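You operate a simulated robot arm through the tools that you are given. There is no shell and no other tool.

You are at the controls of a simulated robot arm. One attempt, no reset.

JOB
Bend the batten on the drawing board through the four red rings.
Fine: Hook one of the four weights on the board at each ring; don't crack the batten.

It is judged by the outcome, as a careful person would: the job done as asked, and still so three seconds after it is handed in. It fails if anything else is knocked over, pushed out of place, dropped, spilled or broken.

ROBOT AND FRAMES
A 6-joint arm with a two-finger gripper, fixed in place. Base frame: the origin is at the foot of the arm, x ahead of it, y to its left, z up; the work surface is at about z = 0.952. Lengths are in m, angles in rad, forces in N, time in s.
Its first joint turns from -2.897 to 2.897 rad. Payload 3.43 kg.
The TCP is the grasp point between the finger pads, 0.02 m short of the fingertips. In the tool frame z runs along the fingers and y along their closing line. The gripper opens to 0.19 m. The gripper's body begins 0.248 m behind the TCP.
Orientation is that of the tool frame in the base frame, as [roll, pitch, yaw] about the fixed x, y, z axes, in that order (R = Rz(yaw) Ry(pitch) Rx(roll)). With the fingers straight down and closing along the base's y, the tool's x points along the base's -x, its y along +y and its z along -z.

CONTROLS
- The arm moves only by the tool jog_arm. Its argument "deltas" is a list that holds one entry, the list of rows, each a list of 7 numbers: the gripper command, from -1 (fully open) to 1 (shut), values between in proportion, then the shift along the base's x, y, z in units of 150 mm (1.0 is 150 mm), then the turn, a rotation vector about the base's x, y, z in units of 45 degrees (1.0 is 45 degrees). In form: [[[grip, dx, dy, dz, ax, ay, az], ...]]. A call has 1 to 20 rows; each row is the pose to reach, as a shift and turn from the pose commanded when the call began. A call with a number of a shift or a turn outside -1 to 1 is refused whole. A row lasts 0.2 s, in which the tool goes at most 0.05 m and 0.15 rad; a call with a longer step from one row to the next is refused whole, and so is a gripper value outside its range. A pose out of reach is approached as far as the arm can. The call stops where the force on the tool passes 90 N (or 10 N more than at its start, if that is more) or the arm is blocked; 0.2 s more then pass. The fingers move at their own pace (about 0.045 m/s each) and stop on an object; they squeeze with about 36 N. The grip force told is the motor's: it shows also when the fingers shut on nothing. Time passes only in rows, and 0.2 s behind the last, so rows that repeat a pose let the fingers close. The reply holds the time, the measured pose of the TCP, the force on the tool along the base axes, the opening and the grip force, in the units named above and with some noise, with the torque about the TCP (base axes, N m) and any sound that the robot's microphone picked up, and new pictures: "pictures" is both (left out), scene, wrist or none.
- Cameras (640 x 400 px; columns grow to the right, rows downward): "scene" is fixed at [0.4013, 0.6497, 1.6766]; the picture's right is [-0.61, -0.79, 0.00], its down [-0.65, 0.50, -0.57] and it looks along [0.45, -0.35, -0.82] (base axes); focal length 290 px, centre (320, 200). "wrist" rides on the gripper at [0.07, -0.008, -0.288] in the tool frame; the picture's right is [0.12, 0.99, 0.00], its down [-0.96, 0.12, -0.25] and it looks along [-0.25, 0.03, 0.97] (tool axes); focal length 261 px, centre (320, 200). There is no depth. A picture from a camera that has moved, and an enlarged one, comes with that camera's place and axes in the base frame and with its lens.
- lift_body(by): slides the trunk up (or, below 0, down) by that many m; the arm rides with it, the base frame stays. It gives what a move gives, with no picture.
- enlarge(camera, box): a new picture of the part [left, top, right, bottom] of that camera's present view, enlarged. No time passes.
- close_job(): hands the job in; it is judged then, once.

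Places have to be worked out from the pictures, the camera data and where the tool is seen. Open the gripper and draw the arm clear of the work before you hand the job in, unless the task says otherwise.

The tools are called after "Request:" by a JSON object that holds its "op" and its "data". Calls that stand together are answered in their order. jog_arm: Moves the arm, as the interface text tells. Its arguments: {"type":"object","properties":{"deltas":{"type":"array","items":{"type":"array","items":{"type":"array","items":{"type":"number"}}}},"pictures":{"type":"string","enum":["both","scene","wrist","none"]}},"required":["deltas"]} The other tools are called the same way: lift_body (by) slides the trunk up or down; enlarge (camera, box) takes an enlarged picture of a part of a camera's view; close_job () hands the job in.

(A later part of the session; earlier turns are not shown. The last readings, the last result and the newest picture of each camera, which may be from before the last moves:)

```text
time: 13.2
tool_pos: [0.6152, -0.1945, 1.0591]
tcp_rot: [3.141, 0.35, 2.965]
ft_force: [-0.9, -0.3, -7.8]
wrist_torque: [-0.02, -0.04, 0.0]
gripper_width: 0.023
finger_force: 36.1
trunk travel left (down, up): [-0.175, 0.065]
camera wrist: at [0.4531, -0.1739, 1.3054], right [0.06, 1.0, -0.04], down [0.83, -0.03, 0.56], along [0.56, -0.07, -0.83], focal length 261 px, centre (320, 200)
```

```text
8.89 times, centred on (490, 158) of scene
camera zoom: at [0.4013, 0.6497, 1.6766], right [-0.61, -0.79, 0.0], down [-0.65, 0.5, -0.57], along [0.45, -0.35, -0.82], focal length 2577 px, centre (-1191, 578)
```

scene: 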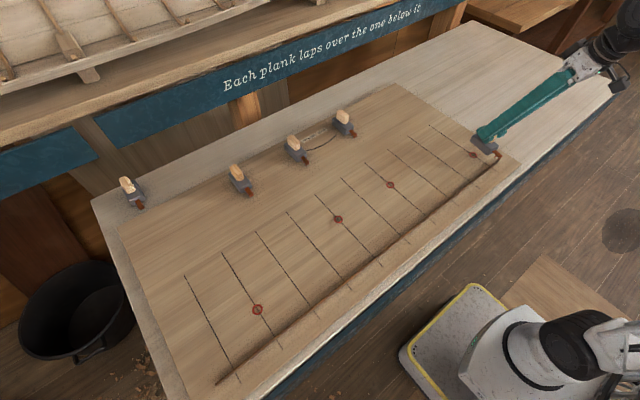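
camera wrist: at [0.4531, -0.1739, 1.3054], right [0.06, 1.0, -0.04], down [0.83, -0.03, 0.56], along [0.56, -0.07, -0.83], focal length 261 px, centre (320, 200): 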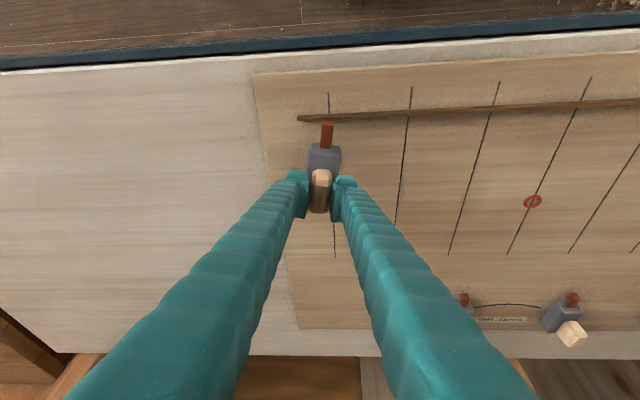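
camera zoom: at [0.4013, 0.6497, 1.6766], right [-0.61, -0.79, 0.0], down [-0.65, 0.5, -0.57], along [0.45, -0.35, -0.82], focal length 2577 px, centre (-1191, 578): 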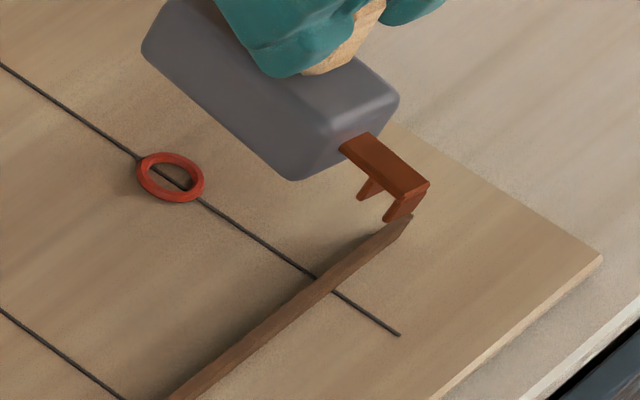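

The slot and batten agree in x within about 1 mm. The slot is tight at a 10° yaw, so I'll square the weight to the batten for insertion, go lower, and recheck.

Request:
{"op": "jog_arm", "data": {"deltas": [[[1, 0.002, 0.035, 0, 0, 0, 0.111], [1, 0.005, 0.071, 0, 0, 0, 0.222], [1, 0.005, 0.071, -0.06, 0, 0, 0.222], [1, 0.005, 0.071, -0.11, 0, 0, 0.222], [1, 0.005, 0.071, -0.11, 0, 0, 0.222]]], "pictures": "both"}}

Request:
{"op": "enlarge", "data": {"camera": "wrist", "box": [290, 90, 370, 150]}}

Request:
{"op": "enlarge", "data": {"camera": "scene", "box": [460, 135, 520, 180]}}

```text
time: 14.4
tool_pos: [0.619, -0.1843, 1.041]
tcp_rot: [-3.14, 0.349, -3.141]
ft_force: [0.6, 0.4, -8.2]
wrist_torque: [0.01, 0.0, -0.01]
gripper_width: 0.0233
finger_force: 35.9
trunk travel left (down, up): [-0.175, 0.065]
camera wrist: at [0.4537, -0.192, 1.2887], right [-0.11, 0.99, -0.04], down [0.82, 0.12, 0.56], along [0.56, 0.03, -0.83], focal length 261 px, centre (320, 200)
```

scene: 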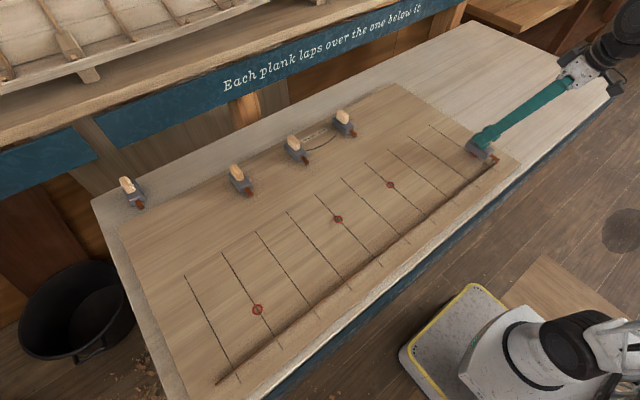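
wrist: 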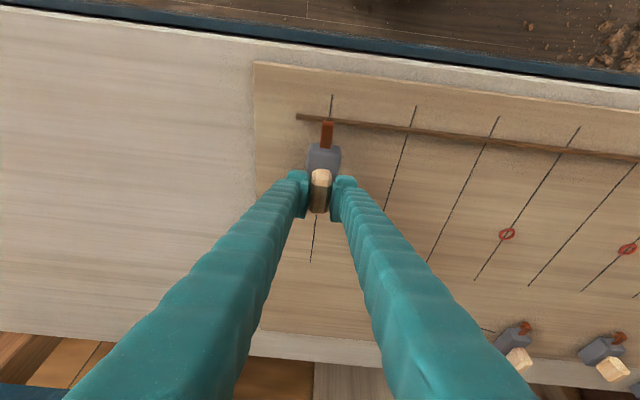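

```text
6.67 times, centred on (330, 120) of wrist
camera zoom: at [0.4537, -0.192, 1.2887], right [-0.11, 0.99, -0.04], down [0.82, 0.12, 0.56], along [0.56, 0.03, -0.83], focal length 1738 px, centre (253, 733)
```

zoom: 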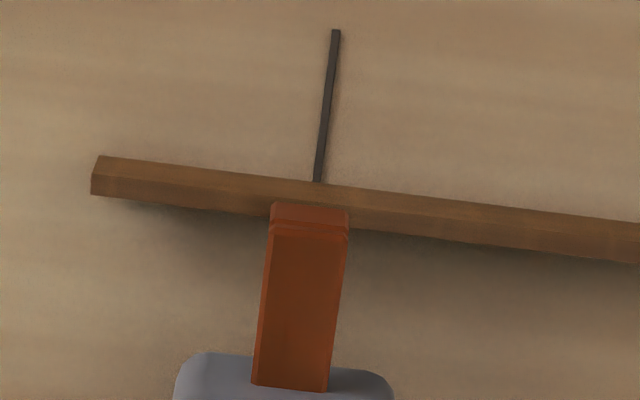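

```text
8.89 times, centred on (490, 158) of scene
camera zoom: at [0.4013, 0.6497, 1.6766], right [-0.61, -0.79, 0.0], down [-0.65, 0.5, -0.57], along [0.45, -0.35, -0.82], focal length 2577 px, centre (-1191, 578)
```

zoom: 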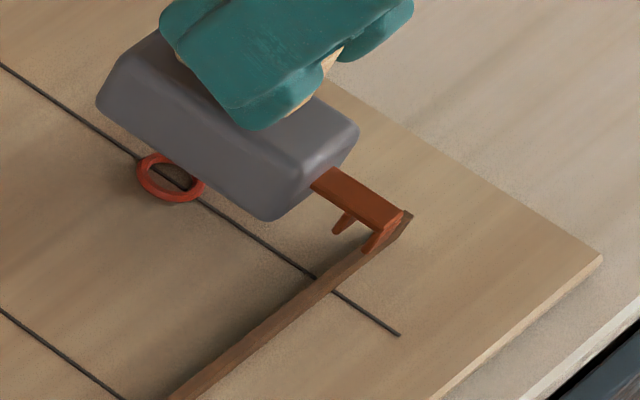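

Both cameras put the slot about 2 mm too far in +x. I'll correct by −2 mm and lower in small steps, watching the force.

Request:
{"op": "jog_arm", "data": {"deltas": [[[1, -0.0135, 0, 0, 0, 0, 0], [1, -0.0135, 0, -0.03, 0, 0, 0], [1, -0.0135, 0, -0.06, 0, 0, 0], [1, -0.0135, 0, -0.075, 0, 0, 0], [1, -0.0135, 0, -0.075, 0, 0, 0]]], "pictures": "both"}}

Request:
{"op": "enlarge", "data": {"camera": "wrist", "box": [290, 90, 370, 150]}}

Request:
{"op": "enlarge", "data": {"camera": "scene", "box": [470, 140, 510, 170]}}

```text
time: 15.6
tool_pos: [0.6165, -0.1822, 1.0329]
tcp_rot: [3.141, 0.35, 3.141]
ft_force: [-1.0, -0.6, -7.8]
wrist_torque: [0.0, 0.01, -0.03]
gripper_width: 0.0231
finger_force: 35.5
trunk travel left (down, up): [-0.175, 0.065]
camera wrist: at [0.4518, -0.1916, 1.2776], right [-0.11, 0.99, -0.04], down [0.82, 0.12, 0.56], along [0.56, 0.03, -0.83], focal length 261 px, centre (320, 200)
```

scene: 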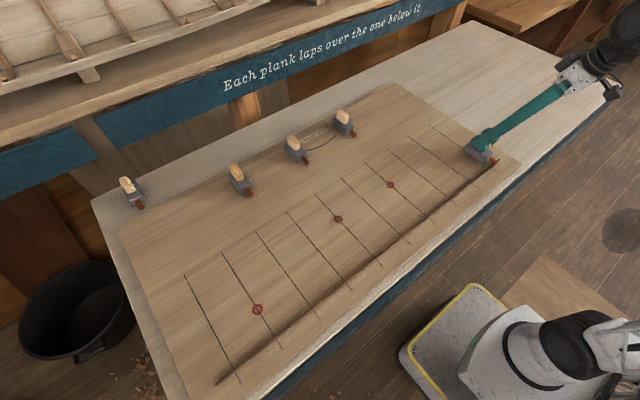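
wrist: 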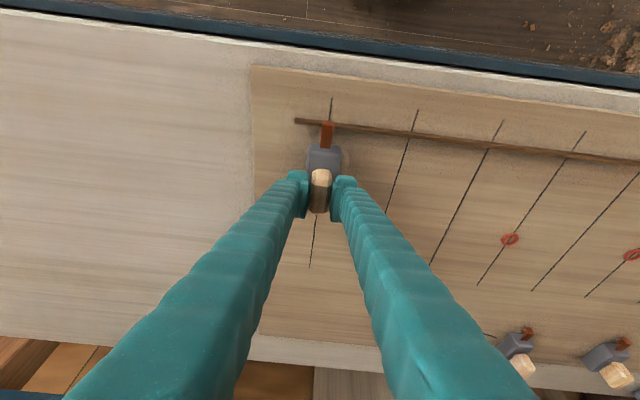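

```text
6.67 times, centred on (330, 120) of wrist
camera zoom: at [0.4518, -0.1916, 1.2776], right [-0.11, 0.99, -0.04], down [0.82, 0.12, 0.56], along [0.56, 0.03, -0.83], focal length 1738 px, centre (253, 733)
```

zoom: 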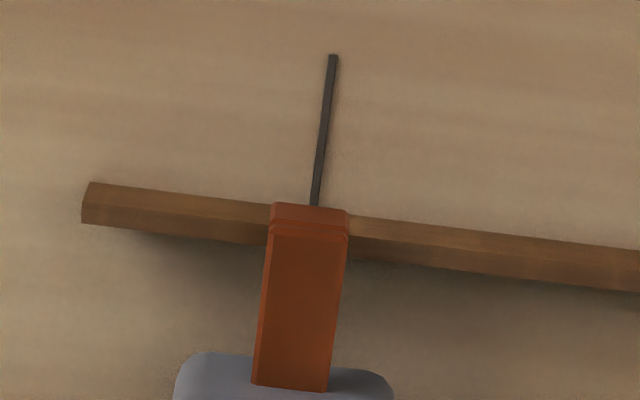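

```text
13.33 times, centred on (490, 155) of scene
camera zoom: at [0.4013, 0.6497, 1.6766], right [-0.61, -0.79, 0.0], down [-0.65, 0.5, -0.57], along [0.45, -0.35, -0.82], focal length 3866 px, centre (-1947, 800)
```

zoom: 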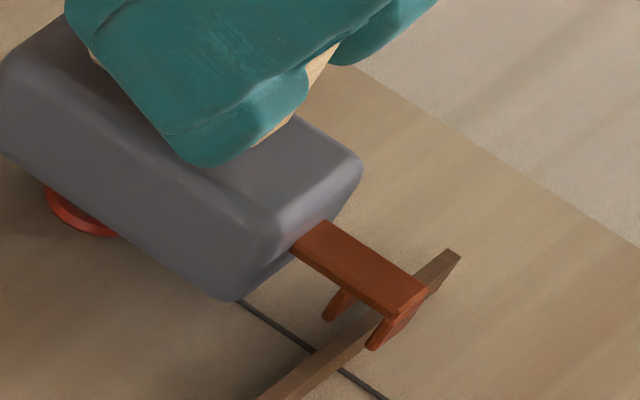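

The batten now sits centred under the slot in both views. I'll continue lowering in small increments.

Request:
{"op": "jog_arm", "data": {"deltas": [[[1, 0, 0, -0.02, 0, 0, 0], [1, 0, 0, -0.03, 0, 0, 0], [1, 0, 0, -0.03, 0, 0, 0]]], "pictures": "none"}}

Request:
{"op": "jog_arm", "data": {"deltas": [[[1, 0, 0, -0.015, 0, 0, 0], [1, 0, 0, -0.03, 0, 0, 0], [1, 0, 0, -0.03, 0, 0, 0]]], "pictures": "both"}}

Request:
{"op": "enlarge", "data": {"camera": "wrist", "box": [290, 90, 370, 150]}}

Request:
{"op": "enlarge", "data": {"camera": "scene", "box": [470, 140, 510, 170]}}

```text
time: 16.4
tool_pos: [0.6165, -0.1833, 1.027]
tcp_rot: [3.141, 0.349, 3.141]
ft_force: [0.2, 0.4, -7.4]
wrist_torque: [0.02, 0.01, 0.01]
gripper_width: 0.023
finger_force: 35.8
trunk travel left (down, up): [-0.175, 0.065]
```

```text
time: 17.2
tool_pos: [0.6152, -0.1828, 1.0228]
tcp_rot: [3.141, 0.349, 3.142]
ft_force: [-0.6, -0.8, -7.3]
wrist_torque: [-0.01, -0.02, 0.0]
gripper_width: 0.023
finger_force: 36.3
trunk travel left (down, up): [-0.175, 0.065]
camera wrist: at [0.4519, -0.1918, 1.2685], right [-0.11, 0.99, -0.04], down [0.82, 0.12, 0.56], along [0.56, 0.03, -0.83], focal length 261 px, centre (320, 200)
```

scene: 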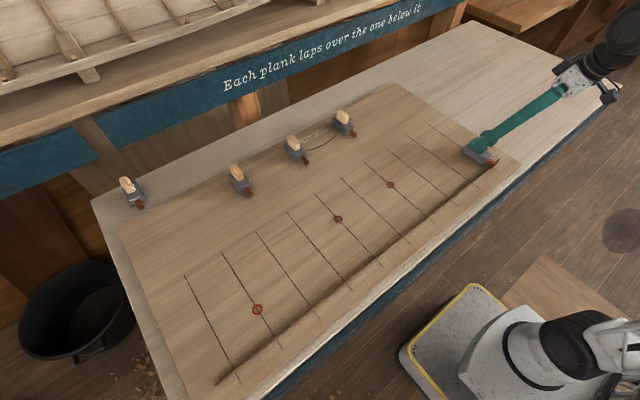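
wrist: 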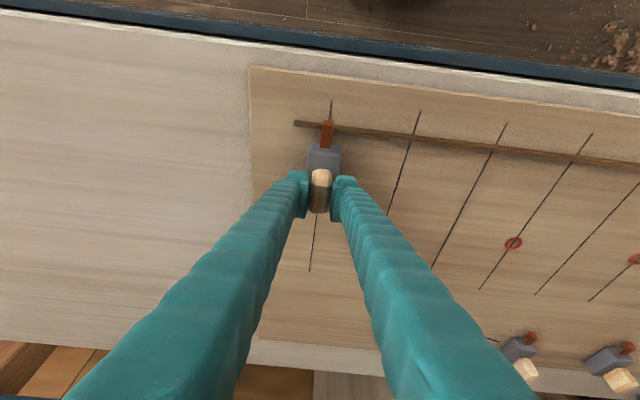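

```text
6.67 times, centred on (330, 120) of wrist
camera zoom: at [0.4519, -0.1918, 1.2685], right [-0.11, 0.99, -0.04], down [0.82, 0.12, 0.56], along [0.56, 0.03, -0.83], focal length 1738 px, centre (253, 733)
```

zoom: 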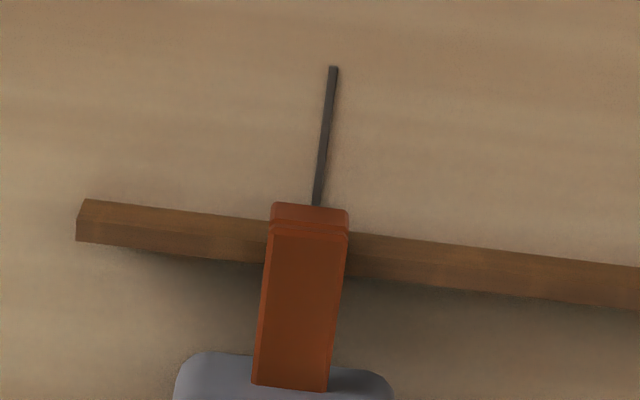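

```text
13.33 times, centred on (490, 155) of scene
camera zoom: at [0.4013, 0.6497, 1.6766], right [-0.61, -0.79, 0.0], down [-0.65, 0.5, -0.57], along [0.45, -0.35, -0.82], focal length 3866 px, centre (-1947, 800)
```

zoom: 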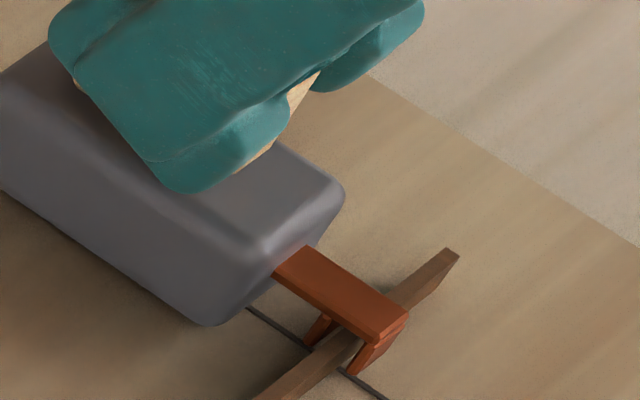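

The batten is between the prongs with no contact force, and the weight hovers about 1–2 mm above the board. I'll drag it +x by 68 mm toward ring 1, with a slight 6° yaw to suit the final curve.

Request:
{"op": "jog_arm", "data": {"deltas": [[[1, 0.05, -0.005, 0, 0, 0, -0.015], [1, 0.1, -0.01, 0, 0, 0, -0.03], [1, 0.15, -0.015, 0, 0, 0, -0.045], [1, 0.2, -0.02, 0, 0, 0, -0.06], [1, 0.25, -0.025, 0, 0, 0, -0.075], [1, 0.3, -0.03, 0, 0, 0, -0.09], [1, 0.35, -0.035, 0, 0, 0, -0.105], [1, 0.4, -0.04, 0, 0, 0, -0.12], [1, 0.44, -0.041, 0, 0, 0, -0.133], [1, 0.44, -0.041, 0, 0, 0, -0.133]]], "pictures": "both"}}

Request:
{"op": "enlarge", "data": {"camera": "wrist", "box": [290, 90, 370, 150]}}

Request:
{"op": "enlarge", "data": {"camera": "scene", "box": [445, 130, 505, 175]}}

```text
time: 19.4
tool_pos: [0.6829, -0.1898, 1.0212]
tcp_rot: [3.141, 0.349, 3.036]
ft_force: [-0.4, -0.7, -6.6]
wrist_torque: [0.02, 0.03, -0.01]
gripper_width: 0.0228
finger_force: 36.1
trunk travel left (down, up): [-0.175, 0.065]
camera wrist: at [0.5179, -0.1807, 1.2683], right [-0.01, 1.0, -0.04], down [0.83, 0.03, 0.56], along [0.56, -0.03, -0.83], focal length 261 px, centre (320, 200)
```

scene: 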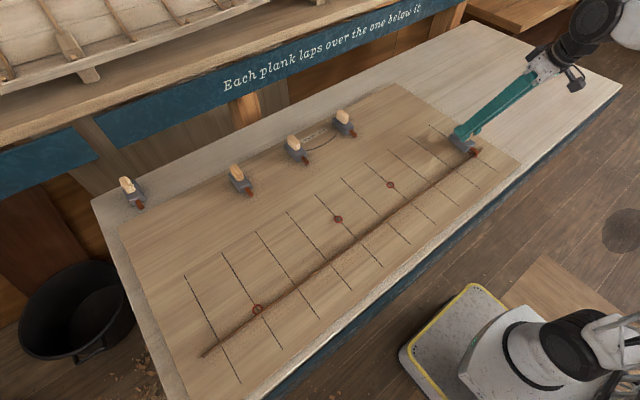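
wrist: 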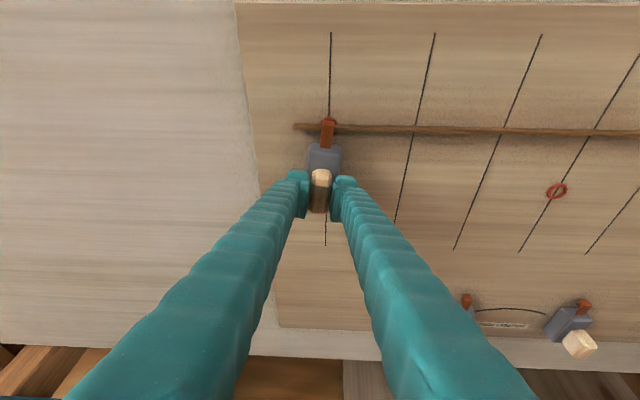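

```text
6.67 times, centred on (330, 120) of wrist
camera zoom: at [0.5179, -0.1807, 1.2683], right [-0.01, 1.0, -0.04], down [0.83, 0.03, 0.56], along [0.56, -0.03, -0.83], focal length 1738 px, centre (253, 733)
```

zoom: 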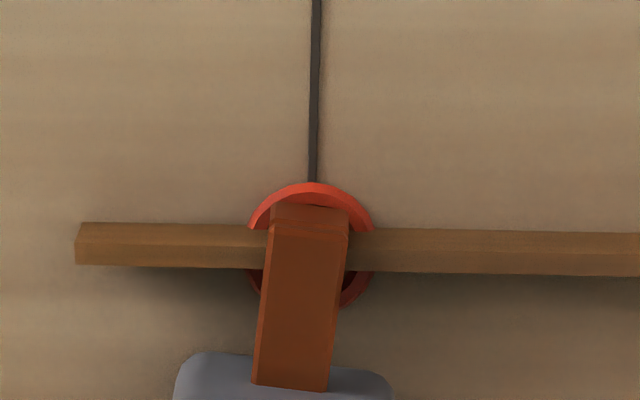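

```text
8.89 times, centred on (475, 152) of scene
camera zoom: at [0.4013, 0.6497, 1.6766], right [-0.61, -0.79, 0.0], down [-0.65, 0.5, -0.57], along [0.45, -0.35, -0.82], focal length 2577 px, centre (-1058, 622)
```

zoom: 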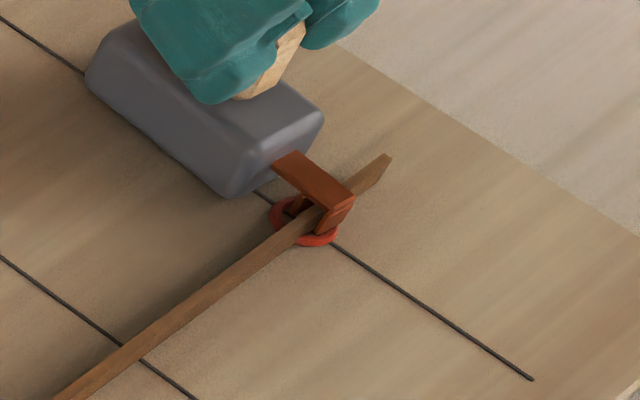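

Ring 1 is threaded, with the batten within about 1–2 mm of the ring's centre, and the batten has moved almost parallel. I'll lower the weight onto the board until the load transfers, then release.

Request:
{"op": "jog_arm", "data": {"deltas": [[[1, 0, 0, -0.006, 0, 0, 0], [1, 0, 0, -0.012, 0, 0, 0], [1, 0, 0, -0.012, 0, 0, 0]]], "pictures": "none"}}

```text
time: 20.2
tool_pos: [0.681, -0.1901, 1.022]
tcp_rot: [-3.141, 0.348, 3.037]
ft_force: [-1.5, -1.7, 4.1]
wrist_torque: [0.06, 0.49, 0.06]
gripper_width: 0.0232
finger_force: 35.7
trunk travel left (down, up): [-0.175, 0.065]
```

The load has transferred to the board. I'll open the gripper just enough to clear the handle and check that the weight stays put.

Request:
{"op": "jog_arm", "data": {"deltas": [[[0.3, 0, 0, 0, 0, 0, 0], [0.3, 0, 0, 0, 0, 0, 0], [0.3, 0, 0, 0, 0, 0, 0], [0.3, 0, 0, 0.1, 0, 0, 0], [0.3, 0, 0, 0.4, 0, 0, 0], [0.3, 0, 0, 0.7, 0, 0, 0], [0.3, 0, 0, 0.95, 0, 0, 0]]], "pictures": "both"}}

Request:
{"op": "enlarge", "data": {"camera": "wrist", "box": [250, 80, 410, 200]}}

Request:
{"op": "enlarge", "data": {"camera": "scene", "box": [190, 270, 310, 360]}}

```text
time: 21.8
tool_pos: [0.6816, -0.1887, 1.1638]
tcp_rot: [3.142, 0.349, 3.038]
ft_force: [0.4, -0.5, 0.1]
wrist_torque: [0.02, 0.01, 0.0]
gripper_width: 0.0664
finger_force: 0.1
trunk travel left (down, up): [-0.175, 0.065]
camera wrist: at [0.5177, -0.1808, 1.4104], right [-0.01, 1.0, -0.04], down [0.83, 0.03, 0.56], along [0.56, -0.03, -0.83], focal length 261 px, centre (320, 200)
```

scene: 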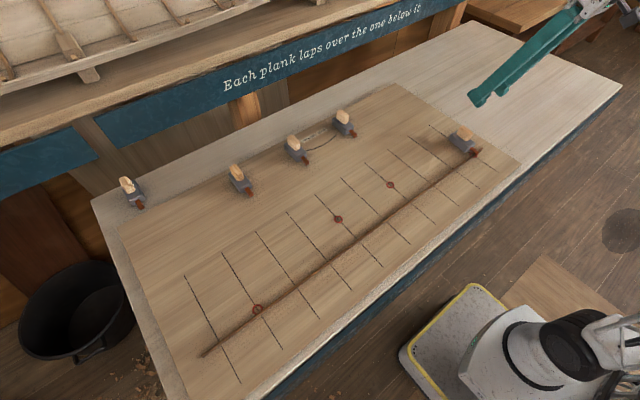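
wrist: 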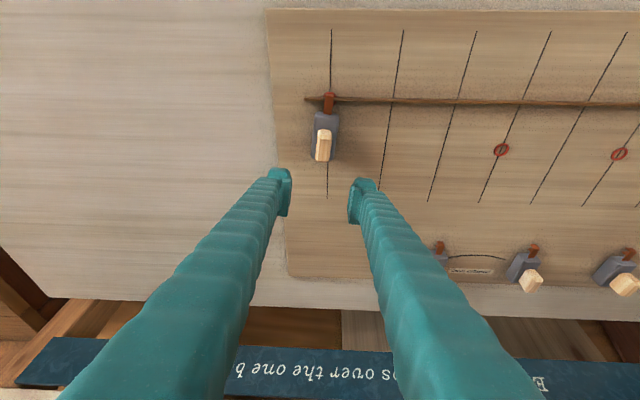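

```text
3.33 times, centred on (330, 140) of wrist
camera zoom: at [0.5177, -0.1808, 1.4104], right [-0.01, 1.0, -0.04], down [0.83, 0.03, 0.56], along [0.56, -0.03, -0.83], focal length 869 px, centre (287, 400)
```

zoom: 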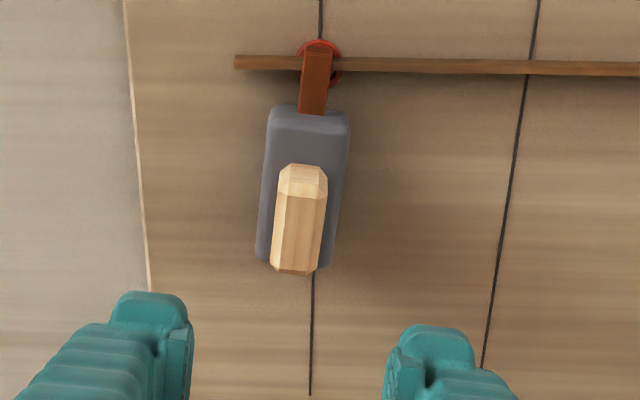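

```text
4.44 times, centred on (250, 315) of scene
camera zoom: at [0.4013, 0.6497, 1.6766], right [-0.61, -0.79, 0.0], down [-0.65, 0.5, -0.57], along [0.45, -0.35, -0.82], focal length 1289 px, centre (631, -311)
```

zoom: 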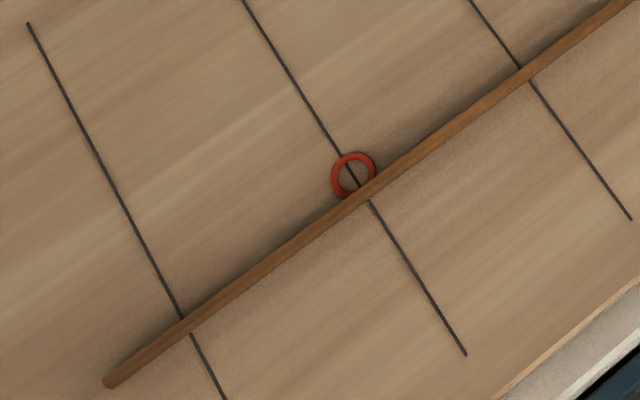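

W1 stands correctly at ring 1, and the batten is only about 10 mm short of ring 4. Now I'll travel at a safe height to W4 (handle near (0.985,0.49)), tilting to about 30° for the extra reach.

Request:
{"op": "jog_arm", "data": {"deltas": [[[0.2, 0.1, 0.25, 0, 0, 0, 0.066], [0.2, 0.2, 0.5, 0, 0, 0, 0.133], [0.2, 0.3, 0.75, 0, 0, 0, 0.133], [0.2, 0.4, 1.0, 0, 0, 0, 0.133]]], "pictures": "none"}}

Request:
{"op": "jog_arm", "data": {"deltas": [[[0.2, 0.1, 0.25, 0, 0, 0, 0], [0.2, 0.2, 0.5, 0, 0, 0, 0], [0.2, 0.3, 0.75, 0, 0, 0, 0], [0.2, 0.4, 1.0, 0, 0, 0, 0]]], "pictures": "none"}}

Request:
{"op": "jog_arm", "data": {"deltas": [[[0.2, 0.1, 0.25, 0, 0, 0, 0], [0.2, 0.2, 0.5, 0, 0, 0, 0], [0.2, 0.3, 0.75, 0, 0, 0, 0], [0.2, 0.4, 1.0, 0, 0, 0, 0]]], "pictures": "none"}}

Request:
{"op": "jog_arm", "data": {"deltas": [[[0.2, 0.1, 0.25, 0, 0, -0.111, 0], [0.2, 0.2, 0.5, 0, 0, -0.222, 0], [0.2, 0.3, 0.75, 0, 0, -0.222, 0], [0.2, 0.4, 1.0, 0, 0, -0.222, 0], [0.2, 0.4, 1.0, 0, 0, -0.222, 0]]], "pictures": "both"}}

```text
time: 22.8
tool_pos: [0.7417, -0.0392, 1.1642]
tcp_rot: [-3.141, 0.35, 3.14]
ft_force: [-0.5, 0.4, 0.1]
wrist_torque: [0.12, -0.06, 0.07]
gripper_width: 0.0761
finger_force: 0.1
trunk travel left (down, up): [-0.175, 0.065]
```

```text
time: 23.8
tool_pos: [0.8016, 0.1122, 1.1634]
tcp_rot: [-3.141, 0.349, 3.139]
ft_force: [-0.4, -0.5, 0.6]
wrist_torque: [0.13, -0.05, 0.06]
gripper_width: 0.0756
finger_force: 0.0
trunk travel left (down, up): [-0.175, 0.065]
```

```text
time: 24.8
tool_pos: [0.8608, 0.2587, 1.1632]
tcp_rot: [3.14, 0.349, -3.141]
ft_force: [-0.5, 0.3, 0.4]
wrist_torque: [0.13, -0.02, 0.07]
gripper_width: 0.0762
finger_force: 0.0
trunk travel left (down, up): [-0.175, 0.065]
```

```text
time: 26.0
tool_pos: [0.9213, 0.4114, 1.1632]
tcp_rot: [3.141, 0.52, 3.142]
ft_force: [-0.1, 0.8, -1.4]
wrist_torque: [-0.04, 0.03, -0.03]
gripper_width: 0.0759
finger_force: 0.0
trunk travel left (down, up): [-0.175, 0.065]
camera wrist: at [0.717, 0.4033, 1.3769], right [-0.1, 0.99, -0.06], down [0.71, 0.12, 0.69], along [0.7, 0.03, -0.72], focal length 261 px, centre (320, 200)
```

scene: 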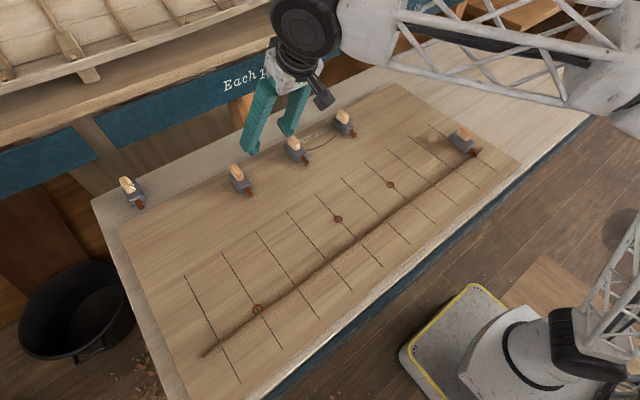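
wrist: 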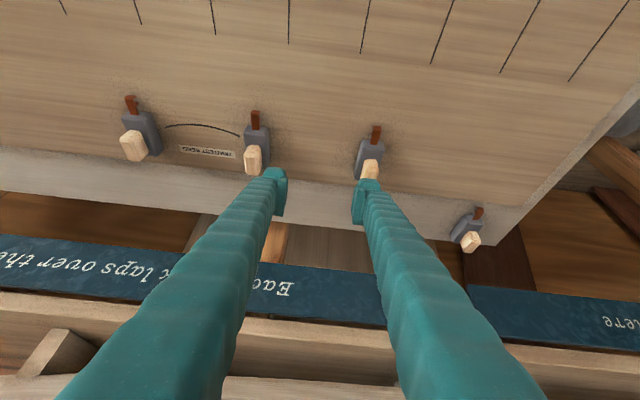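

W4's handle measures at about (0.975,0.49). I'll move above it, lower, and take another look.

Request:
{"op": "jog_arm", "data": {"deltas": [[[0.2, 0.08, 0.25, 0, 0, 0, 0], [0.2, 0.18, 0.5, 0, 0, 0, 0], [0.2, 0.28, 0.53, -0.2, 0, 0, 0], [0.2, 0.28, 0.53, -0.4, 0, 0, 0], [0.2, 0.28, 0.53, -0.4, 0, 0, 0]]], "pictures": "both"}}

Request:
{"op": "enlarge", "data": {"camera": "wrist", "box": [250, 80, 390, 220]}}

Request:
{"op": "enlarge", "data": {"camera": "scene", "box": [210, 130, 290, 205]}}

```text
time: 27.2
tool_pos: [0.964, 0.4907, 1.1028]
tcp_rot: [3.141, 0.523, 3.141]
ft_force: [-0.4, -0.1, 0.2]
wrist_torque: [-0.03, 0.05, -0.01]
gripper_width: 0.0762
finger_force: 0.1
trunk travel left (down, up): [-0.175, 0.065]
camera wrist: at [0.7592, 0.4817, 1.3167], right [-0.1, 0.99, -0.06], down [0.71, 0.12, 0.69], along [0.7, 0.03, -0.72], focal length 261 px, centre (320, 200)
```

scene: 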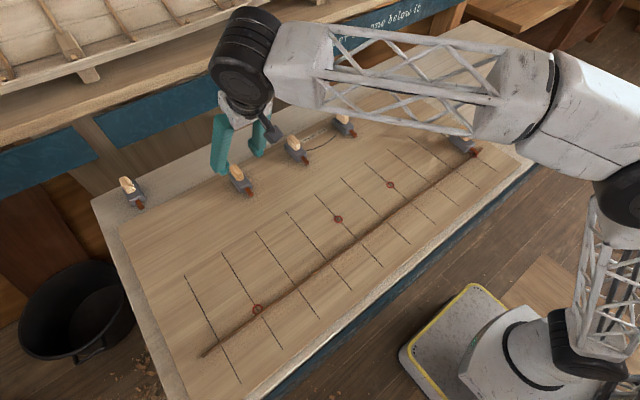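
wrist: 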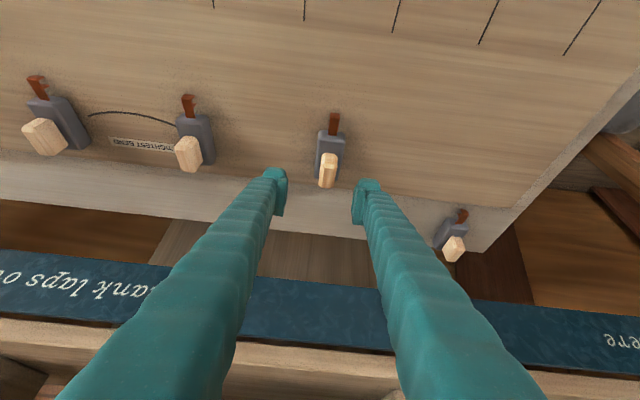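

```text
2.86 times, centred on (320, 150) of wrist
camera zoom: at [0.7592, 0.4817, 1.3167], right [-0.1, 0.99, -0.06], down [0.71, 0.12, 0.69], along [0.7, 0.03, -0.72], focal length 745 px, centre (320, 343)
```

zoom: 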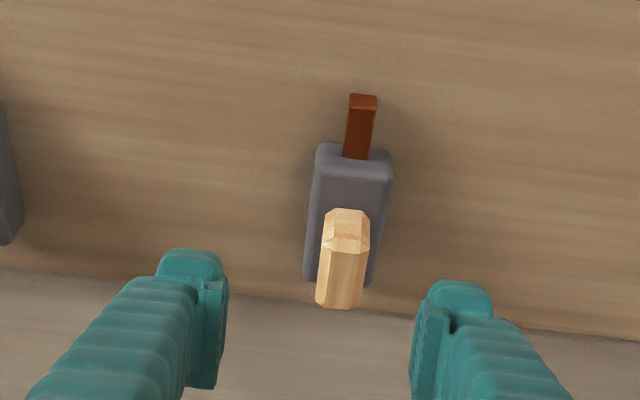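

```text
5.33 times, centred on (250, 168) of scene
camera zoom: at [0.4013, 0.6497, 1.6766], right [-0.61, -0.79, 0.0], down [-0.65, 0.5, -0.57], along [0.45, -0.35, -0.82], focal length 1546 px, centre (693, 373)
```

zoom: 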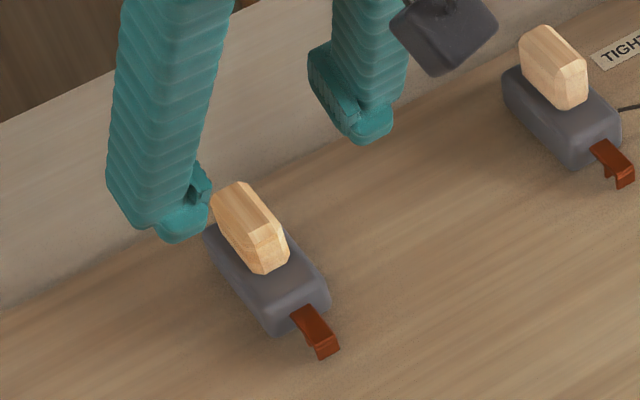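

W4's handle is at about (0.998,0.500) with a roughly 2° yaw. I'll align above it and descend partway.

Request:
{"op": "jog_arm", "data": {"deltas": [[[0.2, 0.12, 0.062, 0, 0, 0, 0.04], [0.2, 0.227, 0.062, 0, 0, 0, 0.04], [0.2, 0.227, 0.062, -0.2, 0, 0, 0.04], [0.2, 0.227, 0.062, -0.42, 0, 0, 0.04], [0.2, 0.227, 0.062, -0.42, 0, 0, 0.04]]], "pictures": "wrist"}}

Request:
{"op": "enlarge", "data": {"camera": "wrist", "box": [250, 100, 390, 240]}}

Request:
{"op": "enlarge", "data": {"camera": "scene", "box": [210, 140, 280, 205]}}

```text
time: 28.4
tool_pos: [0.9978, 0.4996, 1.0402]
tcp_rot: [-3.141, 0.524, -3.11]
ft_force: [0.2, -0.9, 0.4]
wrist_torque: [-0.01, -0.03, -0.03]
gripper_width: 0.0761
finger_force: 0.0
trunk travel left (down, up): [-0.175, 0.065]
camera wrist: at [0.7939, 0.485, 1.2538], right [-0.13, 0.99, -0.06], down [0.71, 0.14, 0.7], along [0.7, 0.05, -0.72], focal length 261 px, centre (320, 200)
```

wrist: 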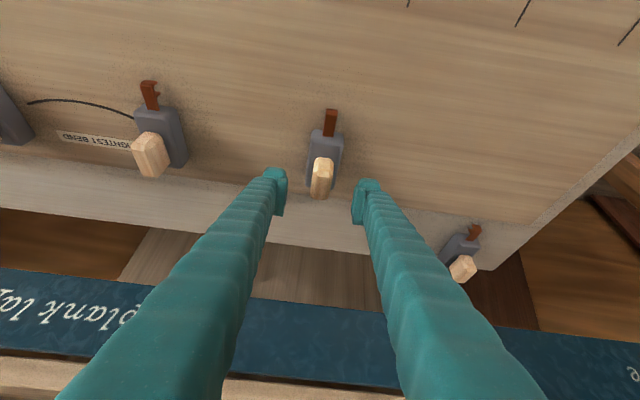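

```text
2.86 times, centred on (320, 170) of wrist
camera zoom: at [0.7939, 0.485, 1.2538], right [-0.13, 0.99, -0.06], down [0.71, 0.14, 0.7], along [0.7, 0.05, -0.72], focal length 745 px, centre (320, 286)
```

zoom: 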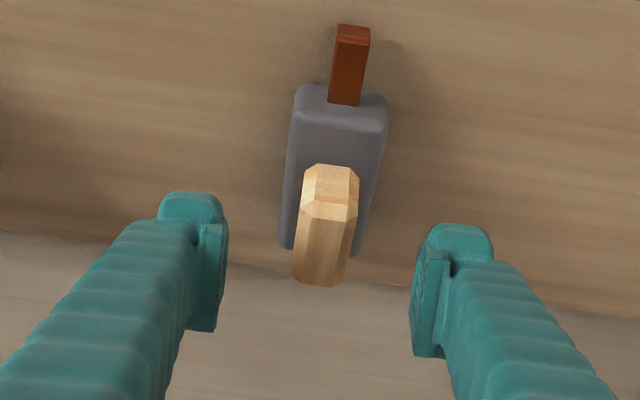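

```text
6.15 times, centred on (245, 172) of scene
camera zoom: at [0.4013, 0.6497, 1.6766], right [-0.61, -0.79, 0.0], down [-0.65, 0.5, -0.57], along [0.45, -0.35, -0.82], focal length 1784 px, centre (782, 369)
```

zoom: 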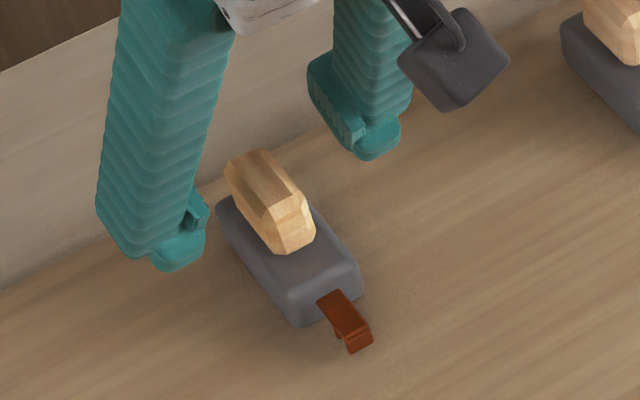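

The yaw is matched. I'll shift 3 mm in y to centre the handle, then descend to grasp height and close.

Request:
{"op": "jog_arm", "data": {"deltas": [[[0.2, -0.01, 0.02, -0.03, 0, 0, 0], [0.2, -0.01, 0.02, -0.08, 0, 0, 0], [0.2, -0.01, 0.02, -0.13, 0, 0, 0], [0.2, -0.01, 0.02, -0.13, 0, 0, 0]]], "pictures": "wrist"}}

Request:
{"op": "enlarge", "data": {"camera": "wrist", "box": [250, 100, 390, 240]}}

Request:
{"op": "enlarge", "data": {"camera": "scene", "box": [210, 140, 280, 205]}}

```text
time: 29.4
tool_pos: [0.9952, 0.5031, 1.0206]
tcp_rot: [-3.141, 0.525, -3.11]
ft_force: [0.4, 0.2, -0.3]
wrist_torque: [-0.01, 0.02, 0.03]
gripper_width: 0.076
finger_force: 0.1
trunk travel left (down, up): [-0.175, 0.065]
camera wrist: at [0.7926, 0.4877, 1.2343], right [-0.13, 0.99, -0.06], down [0.71, 0.14, 0.69], along [0.7, 0.05, -0.72], focal length 261 px, centre (320, 200)
```

wrist: 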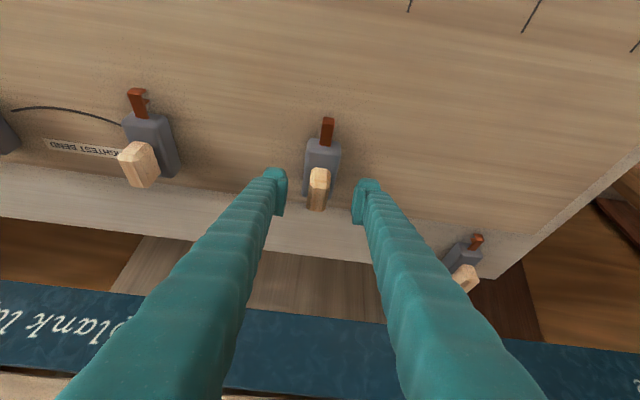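

```text
2.86 times, centred on (320, 170) of wrist
camera zoom: at [0.7926, 0.4877, 1.2343], right [-0.13, 0.99, -0.06], down [0.71, 0.14, 0.69], along [0.7, 0.05, -0.72], focal length 745 px, centre (320, 286)
```

zoom: 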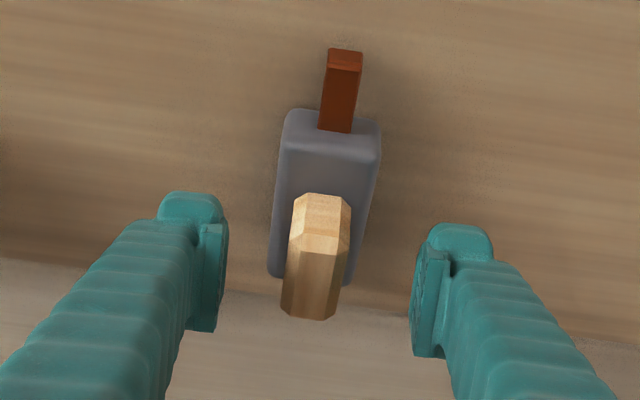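

```text
6.15 times, centred on (245, 172) of scene
camera zoom: at [0.4013, 0.6497, 1.6766], right [-0.61, -0.79, 0.0], down [-0.65, 0.5, -0.57], along [0.45, -0.35, -0.82], focal length 1784 px, centre (782, 369)
```

zoom: 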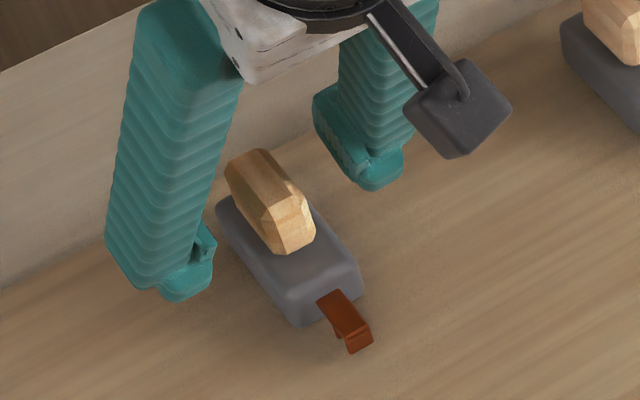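

The handle is centred, so I'll close the gripper and lift gently.

Request:
{"op": "jog_arm", "data": {"deltas": [[[1, 0, 0, 0, 0, 0, 0], [1, 0, 0, 0, 0, 0, 0], [1, 0, 0, 0, 0, 0, 0], [1, 0, 0, 0, 0, 0, 0], [1, 0, 0, 0, 0, 0, 0], [1, 0, 0, 0, 0, 0, 0], [1, 0, 0, 0, 0, 0, 0]]], "pictures": "none"}}

Request:
{"op": "jog_arm", "data": {"deltas": [[[1, 0, 0, 0.05, 0, 0, 0], [1, 0, 0, 0.1, 0, 0, 0], [1, 0, 0, 0.2, 0, 0, 0], [1, 0, 0, 0.3, 0, 0, 0], [1, 0, 0, 0.3, 0, 0, 0]]], "pictures": "wrist"}}

Request:
{"op": "enlarge", "data": {"camera": "wrist", "box": [250, 100, 390, 240]}}

Request:
{"op": "enlarge", "data": {"camera": "scene", "box": [210, 140, 280, 205]}}

```text
time: 31.0
tool_pos: [0.9966, 0.5021, 1.0214]
tcp_rot: [3.14, 0.524, -3.108]
ft_force: [1.6, -2.1, -0.3]
wrist_torque: [-0.01, -0.02, -0.03]
gripper_width: 0.0227
finger_force: 36.2
trunk travel left (down, up): [-0.175, 0.065]
```

```text
time: 32.2
tool_pos: [0.996, 0.5017, 1.0645]
tcp_rot: [3.141, 0.521, -3.111]
ft_force: [0.0, 0.4, -7.4]
wrist_torque: [-0.02, 0.04, -0.03]
gripper_width: 0.0232
finger_force: 36.3
trunk travel left (down, up): [-0.175, 0.065]
camera wrist: at [0.7924, 0.4876, 1.2791], right [-0.13, 0.99, -0.06], down [0.71, 0.14, 0.69], along [0.7, 0.05, -0.72], focal length 261 px, centre (320, 200)
```

wrist: 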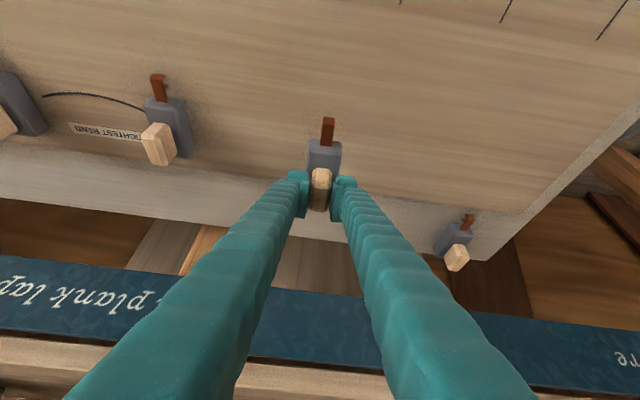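

```text
2.86 times, centred on (320, 170) of wrist
camera zoom: at [0.7924, 0.4876, 1.2791], right [-0.13, 0.99, -0.06], down [0.71, 0.14, 0.69], along [0.7, 0.05, -0.72], focal length 745 px, centre (320, 286)
```

zoom: 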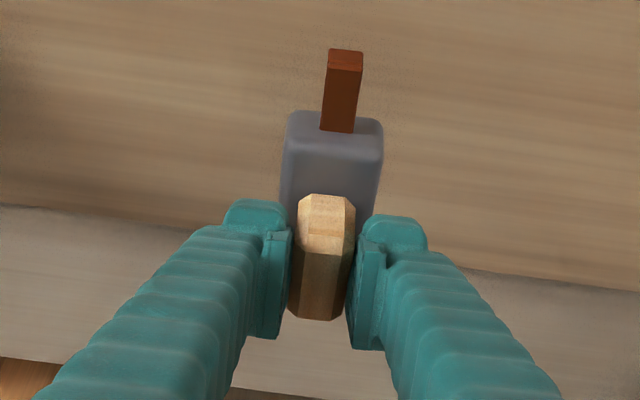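

```text
6.15 times, centred on (245, 172) of scene
camera zoom: at [0.4013, 0.6497, 1.6766], right [-0.61, -0.79, 0.0], down [-0.65, 0.5, -0.57], along [0.45, -0.35, -0.82], focal length 1784 px, centre (782, 369)
```

zoom: 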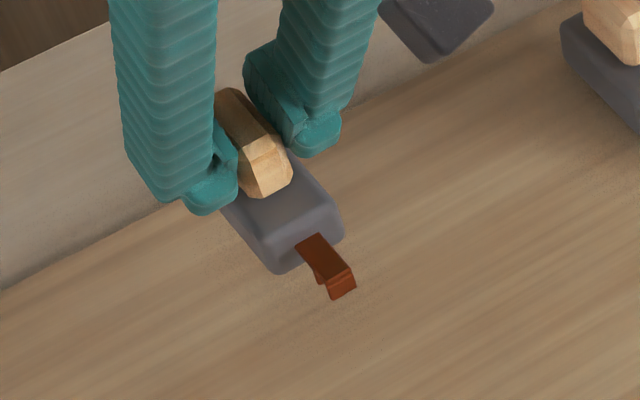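

W4 is held securely and level. I'll carry it, keeping the same tilt, toward the batten at ring 4.

Request:
{"op": "jog_arm", "data": {"deltas": [[[1, 0, 0, 0.2, 0, 0, 0], [1, -0.2, 0.1, 0.28, 0, 0, -0.02], [1, -0.4, 0.2, 0.28, 0, 0, -0.04], [1, -0.6, 0.3, 0.28, 0, 0, -0.04], [1, -0.8, 0.4, 0.28, 0, 0, -0.04], [1, -1.0, 0.5, 0.28, 0, 0, -0.04]]], "pictures": "none"}}

Request:
{"op": "jog_arm", "data": {"deltas": [[[1, -0.2, 0.1, 0, 0, 0, 0], [1, -0.4, 0.2, 0, 0, 0, 0], [1, -0.6, 0.3, 0, 0, 0, 0], [1, -0.8, 0.4, 0, 0, 0, 0], [1, -0.9, 0.5, 0, 0, 0, 0], [1, -0.9, 0.51, 0, 0, 0, 0]]], "pictures": "both"}}

Request:
{"op": "enlarge", "data": {"camera": "wrist", "box": [260, 50, 400, 150]}}

Request:
{"op": "enlarge", "data": {"camera": "scene", "box": [200, 250, 320, 340]}}

```text
time: 33.6
tool_pos: [0.8466, 0.5769, 1.1053]
tcp_rot: [-3.141, 0.521, 3.141]
ft_force: [0.0, -1.1, -7.8]
wrist_torque: [0.05, 0.09, 0.03]
gripper_width: 0.0228
finger_force: 35.8
trunk travel left (down, up): [-0.175, 0.065]
```

```text
time: 35.0
tool_pos: [0.7116, 0.6546, 1.1069]
tcp_rot: [3.141, 0.521, 3.141]
ft_force: [-0.2, -0.2, -6.4]
wrist_torque: [-0.01, 0.0, -0.01]
gripper_width: 0.0228
finger_force: 35.7
trunk travel left (down, up): [-0.175, 0.065]
camera wrist: at [0.5073, 0.6462, 1.3208], right [-0.1, 0.99, -0.06], down [0.71, 0.12, 0.69], along [0.7, 0.03, -0.72], focal length 261 px, centre (320, 200)
```

scene: 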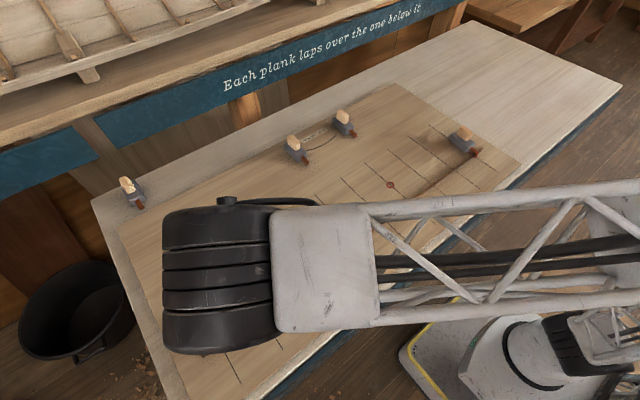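
wrist: 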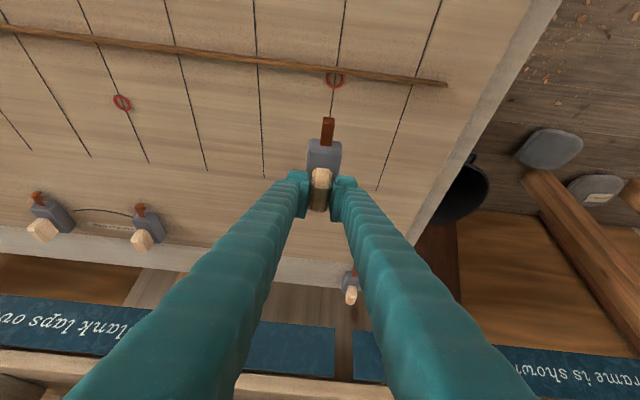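

```text
4.00 times, centred on (330, 100) of wrist
camera zoom: at [0.5073, 0.6462, 1.3208], right [-0.1, 0.99, -0.06], down [0.71, 0.12, 0.69], along [0.7, 0.03, -0.72], focal length 1043 px, centre (280, 600)
```

zoom: 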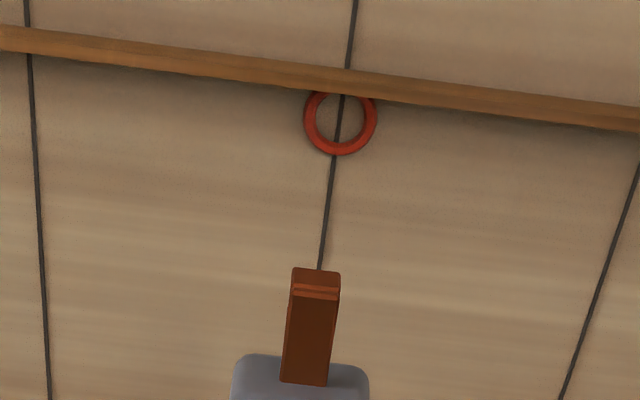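

```text
4.44 times, centred on (260, 295) of scene
camera zoom: at [0.4013, 0.6497, 1.6766], right [-0.61, -0.79, 0.0], down [-0.65, 0.5, -0.57], along [0.45, -0.35, -0.82], focal length 1289 px, centre (587, -222)
```

zoom: 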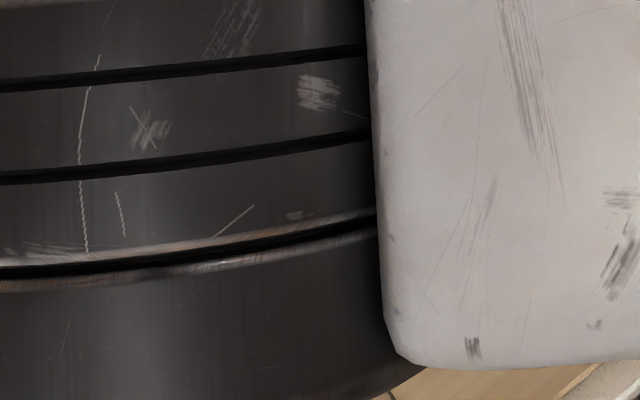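

The arm blocks the scene camera here, so I'm relying on the wrist view. The batten is at x≈0.624 on ring 4's line, the ring at (0.638,0.657), and the slot currently at 0.653. I'll move above the batten and lower to about 20 mm above rest height.

Request:
{"op": "jog_arm", "data": {"deltas": [[[1, -0.1, 0.01, 0, 0, 0, 0], [1, -0.195, 0.017, 0, 0, 0, 0], [1, -0.195, 0.017, -0.2, 0, 0, 0], [1, -0.195, 0.017, -0.35, 0, 0, 0], [1, -0.195, 0.017, -0.44, 0, 0, 0], [1, -0.195, 0.017, -0.44, 0, 0, 0]]], "pictures": "wrist"}}

Request:
{"op": "enlarge", "data": {"camera": "wrist", "box": [290, 90, 370, 150]}}

```text
time: 36.4
tool_pos: [0.6825, 0.6553, 1.0412]
tcp_rot: [-3.141, 0.522, -3.141]
ft_force: [0.0, 0.6, -7.4]
wrist_torque: [-0.03, 0.02, 0.0]
gripper_width: 0.023
finger_force: 36.0
trunk travel left (down, up): [-0.175, 0.065]
camera wrist: at [0.4777, 0.6482, 1.2547], right [-0.1, 0.99, -0.06], down [0.71, 0.12, 0.69], along [0.7, 0.03, -0.72], focal length 261 px, centre (320, 200)
```

wrist: 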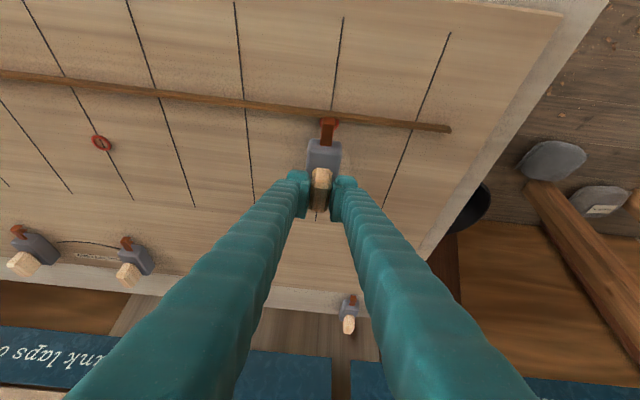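

```text
6.67 times, centred on (330, 120) of wrist
camera zoom: at [0.4777, 0.6482, 1.2547], right [-0.1, 0.99, -0.06], down [0.71, 0.12, 0.69], along [0.7, 0.03, -0.72], focal length 1738 px, centre (253, 733)
```

zoom: 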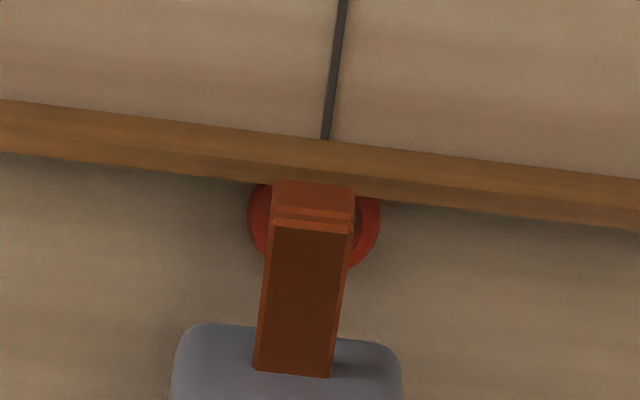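

The slot and batten both compute to x≈0.624, so they're aligned. I'll lower in steps.

Request:
{"op": "jog_arm", "data": {"deltas": [[[1, 0, 0, -0.03, 0, 0, 0], [1, 0, 0, -0.06, 0, 0, 0], [1, 0, 0, -0.075, 0, 0, 0], [1, 0, 0, -0.075, 0, 0, 0]]], "pictures": "wrist"}}

Request:
{"op": "enlarge", "data": {"camera": "wrist", "box": [300, 100, 360, 145]}}

```text
time: 37.4
tool_pos: [0.6825, 0.6565, 1.0296]
tcp_rot: [3.14, 0.524, -3.141]
ft_force: [0.4, -0.5, -8.3]
wrist_torque: [0.03, 0.02, 0.0]
gripper_width: 0.0231
finger_force: 35.5
trunk travel left (down, up): [-0.175, 0.065]
camera wrist: at [0.4779, 0.6485, 1.2437], right [-0.1, 0.99, -0.06], down [0.71, 0.12, 0.69], along [0.7, 0.03, -0.72], focal length 261 px, centre (320, 200)
```

wrist: 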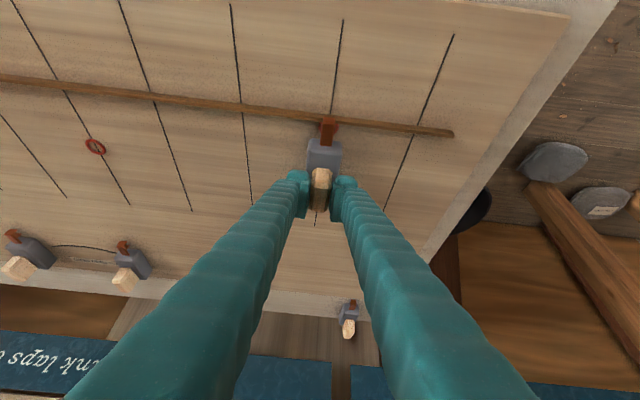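

```text
8.89 times, centred on (330, 122) of wrist
camera zoom: at [0.4779, 0.6485, 1.2437], right [-0.1, 0.99, -0.06], down [0.71, 0.12, 0.69], along [0.7, 0.03, -0.72], focal length 2317 px, centre (231, 889)
```

zoom: 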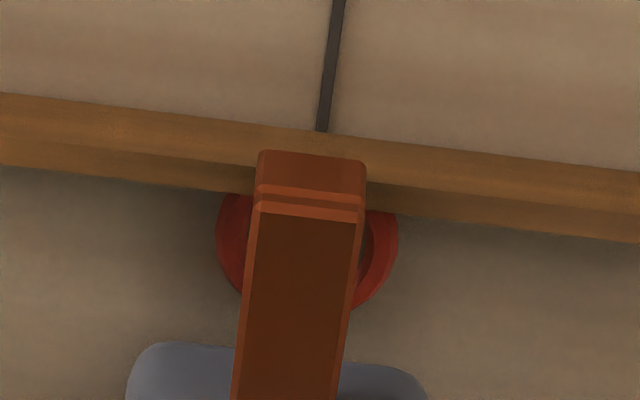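

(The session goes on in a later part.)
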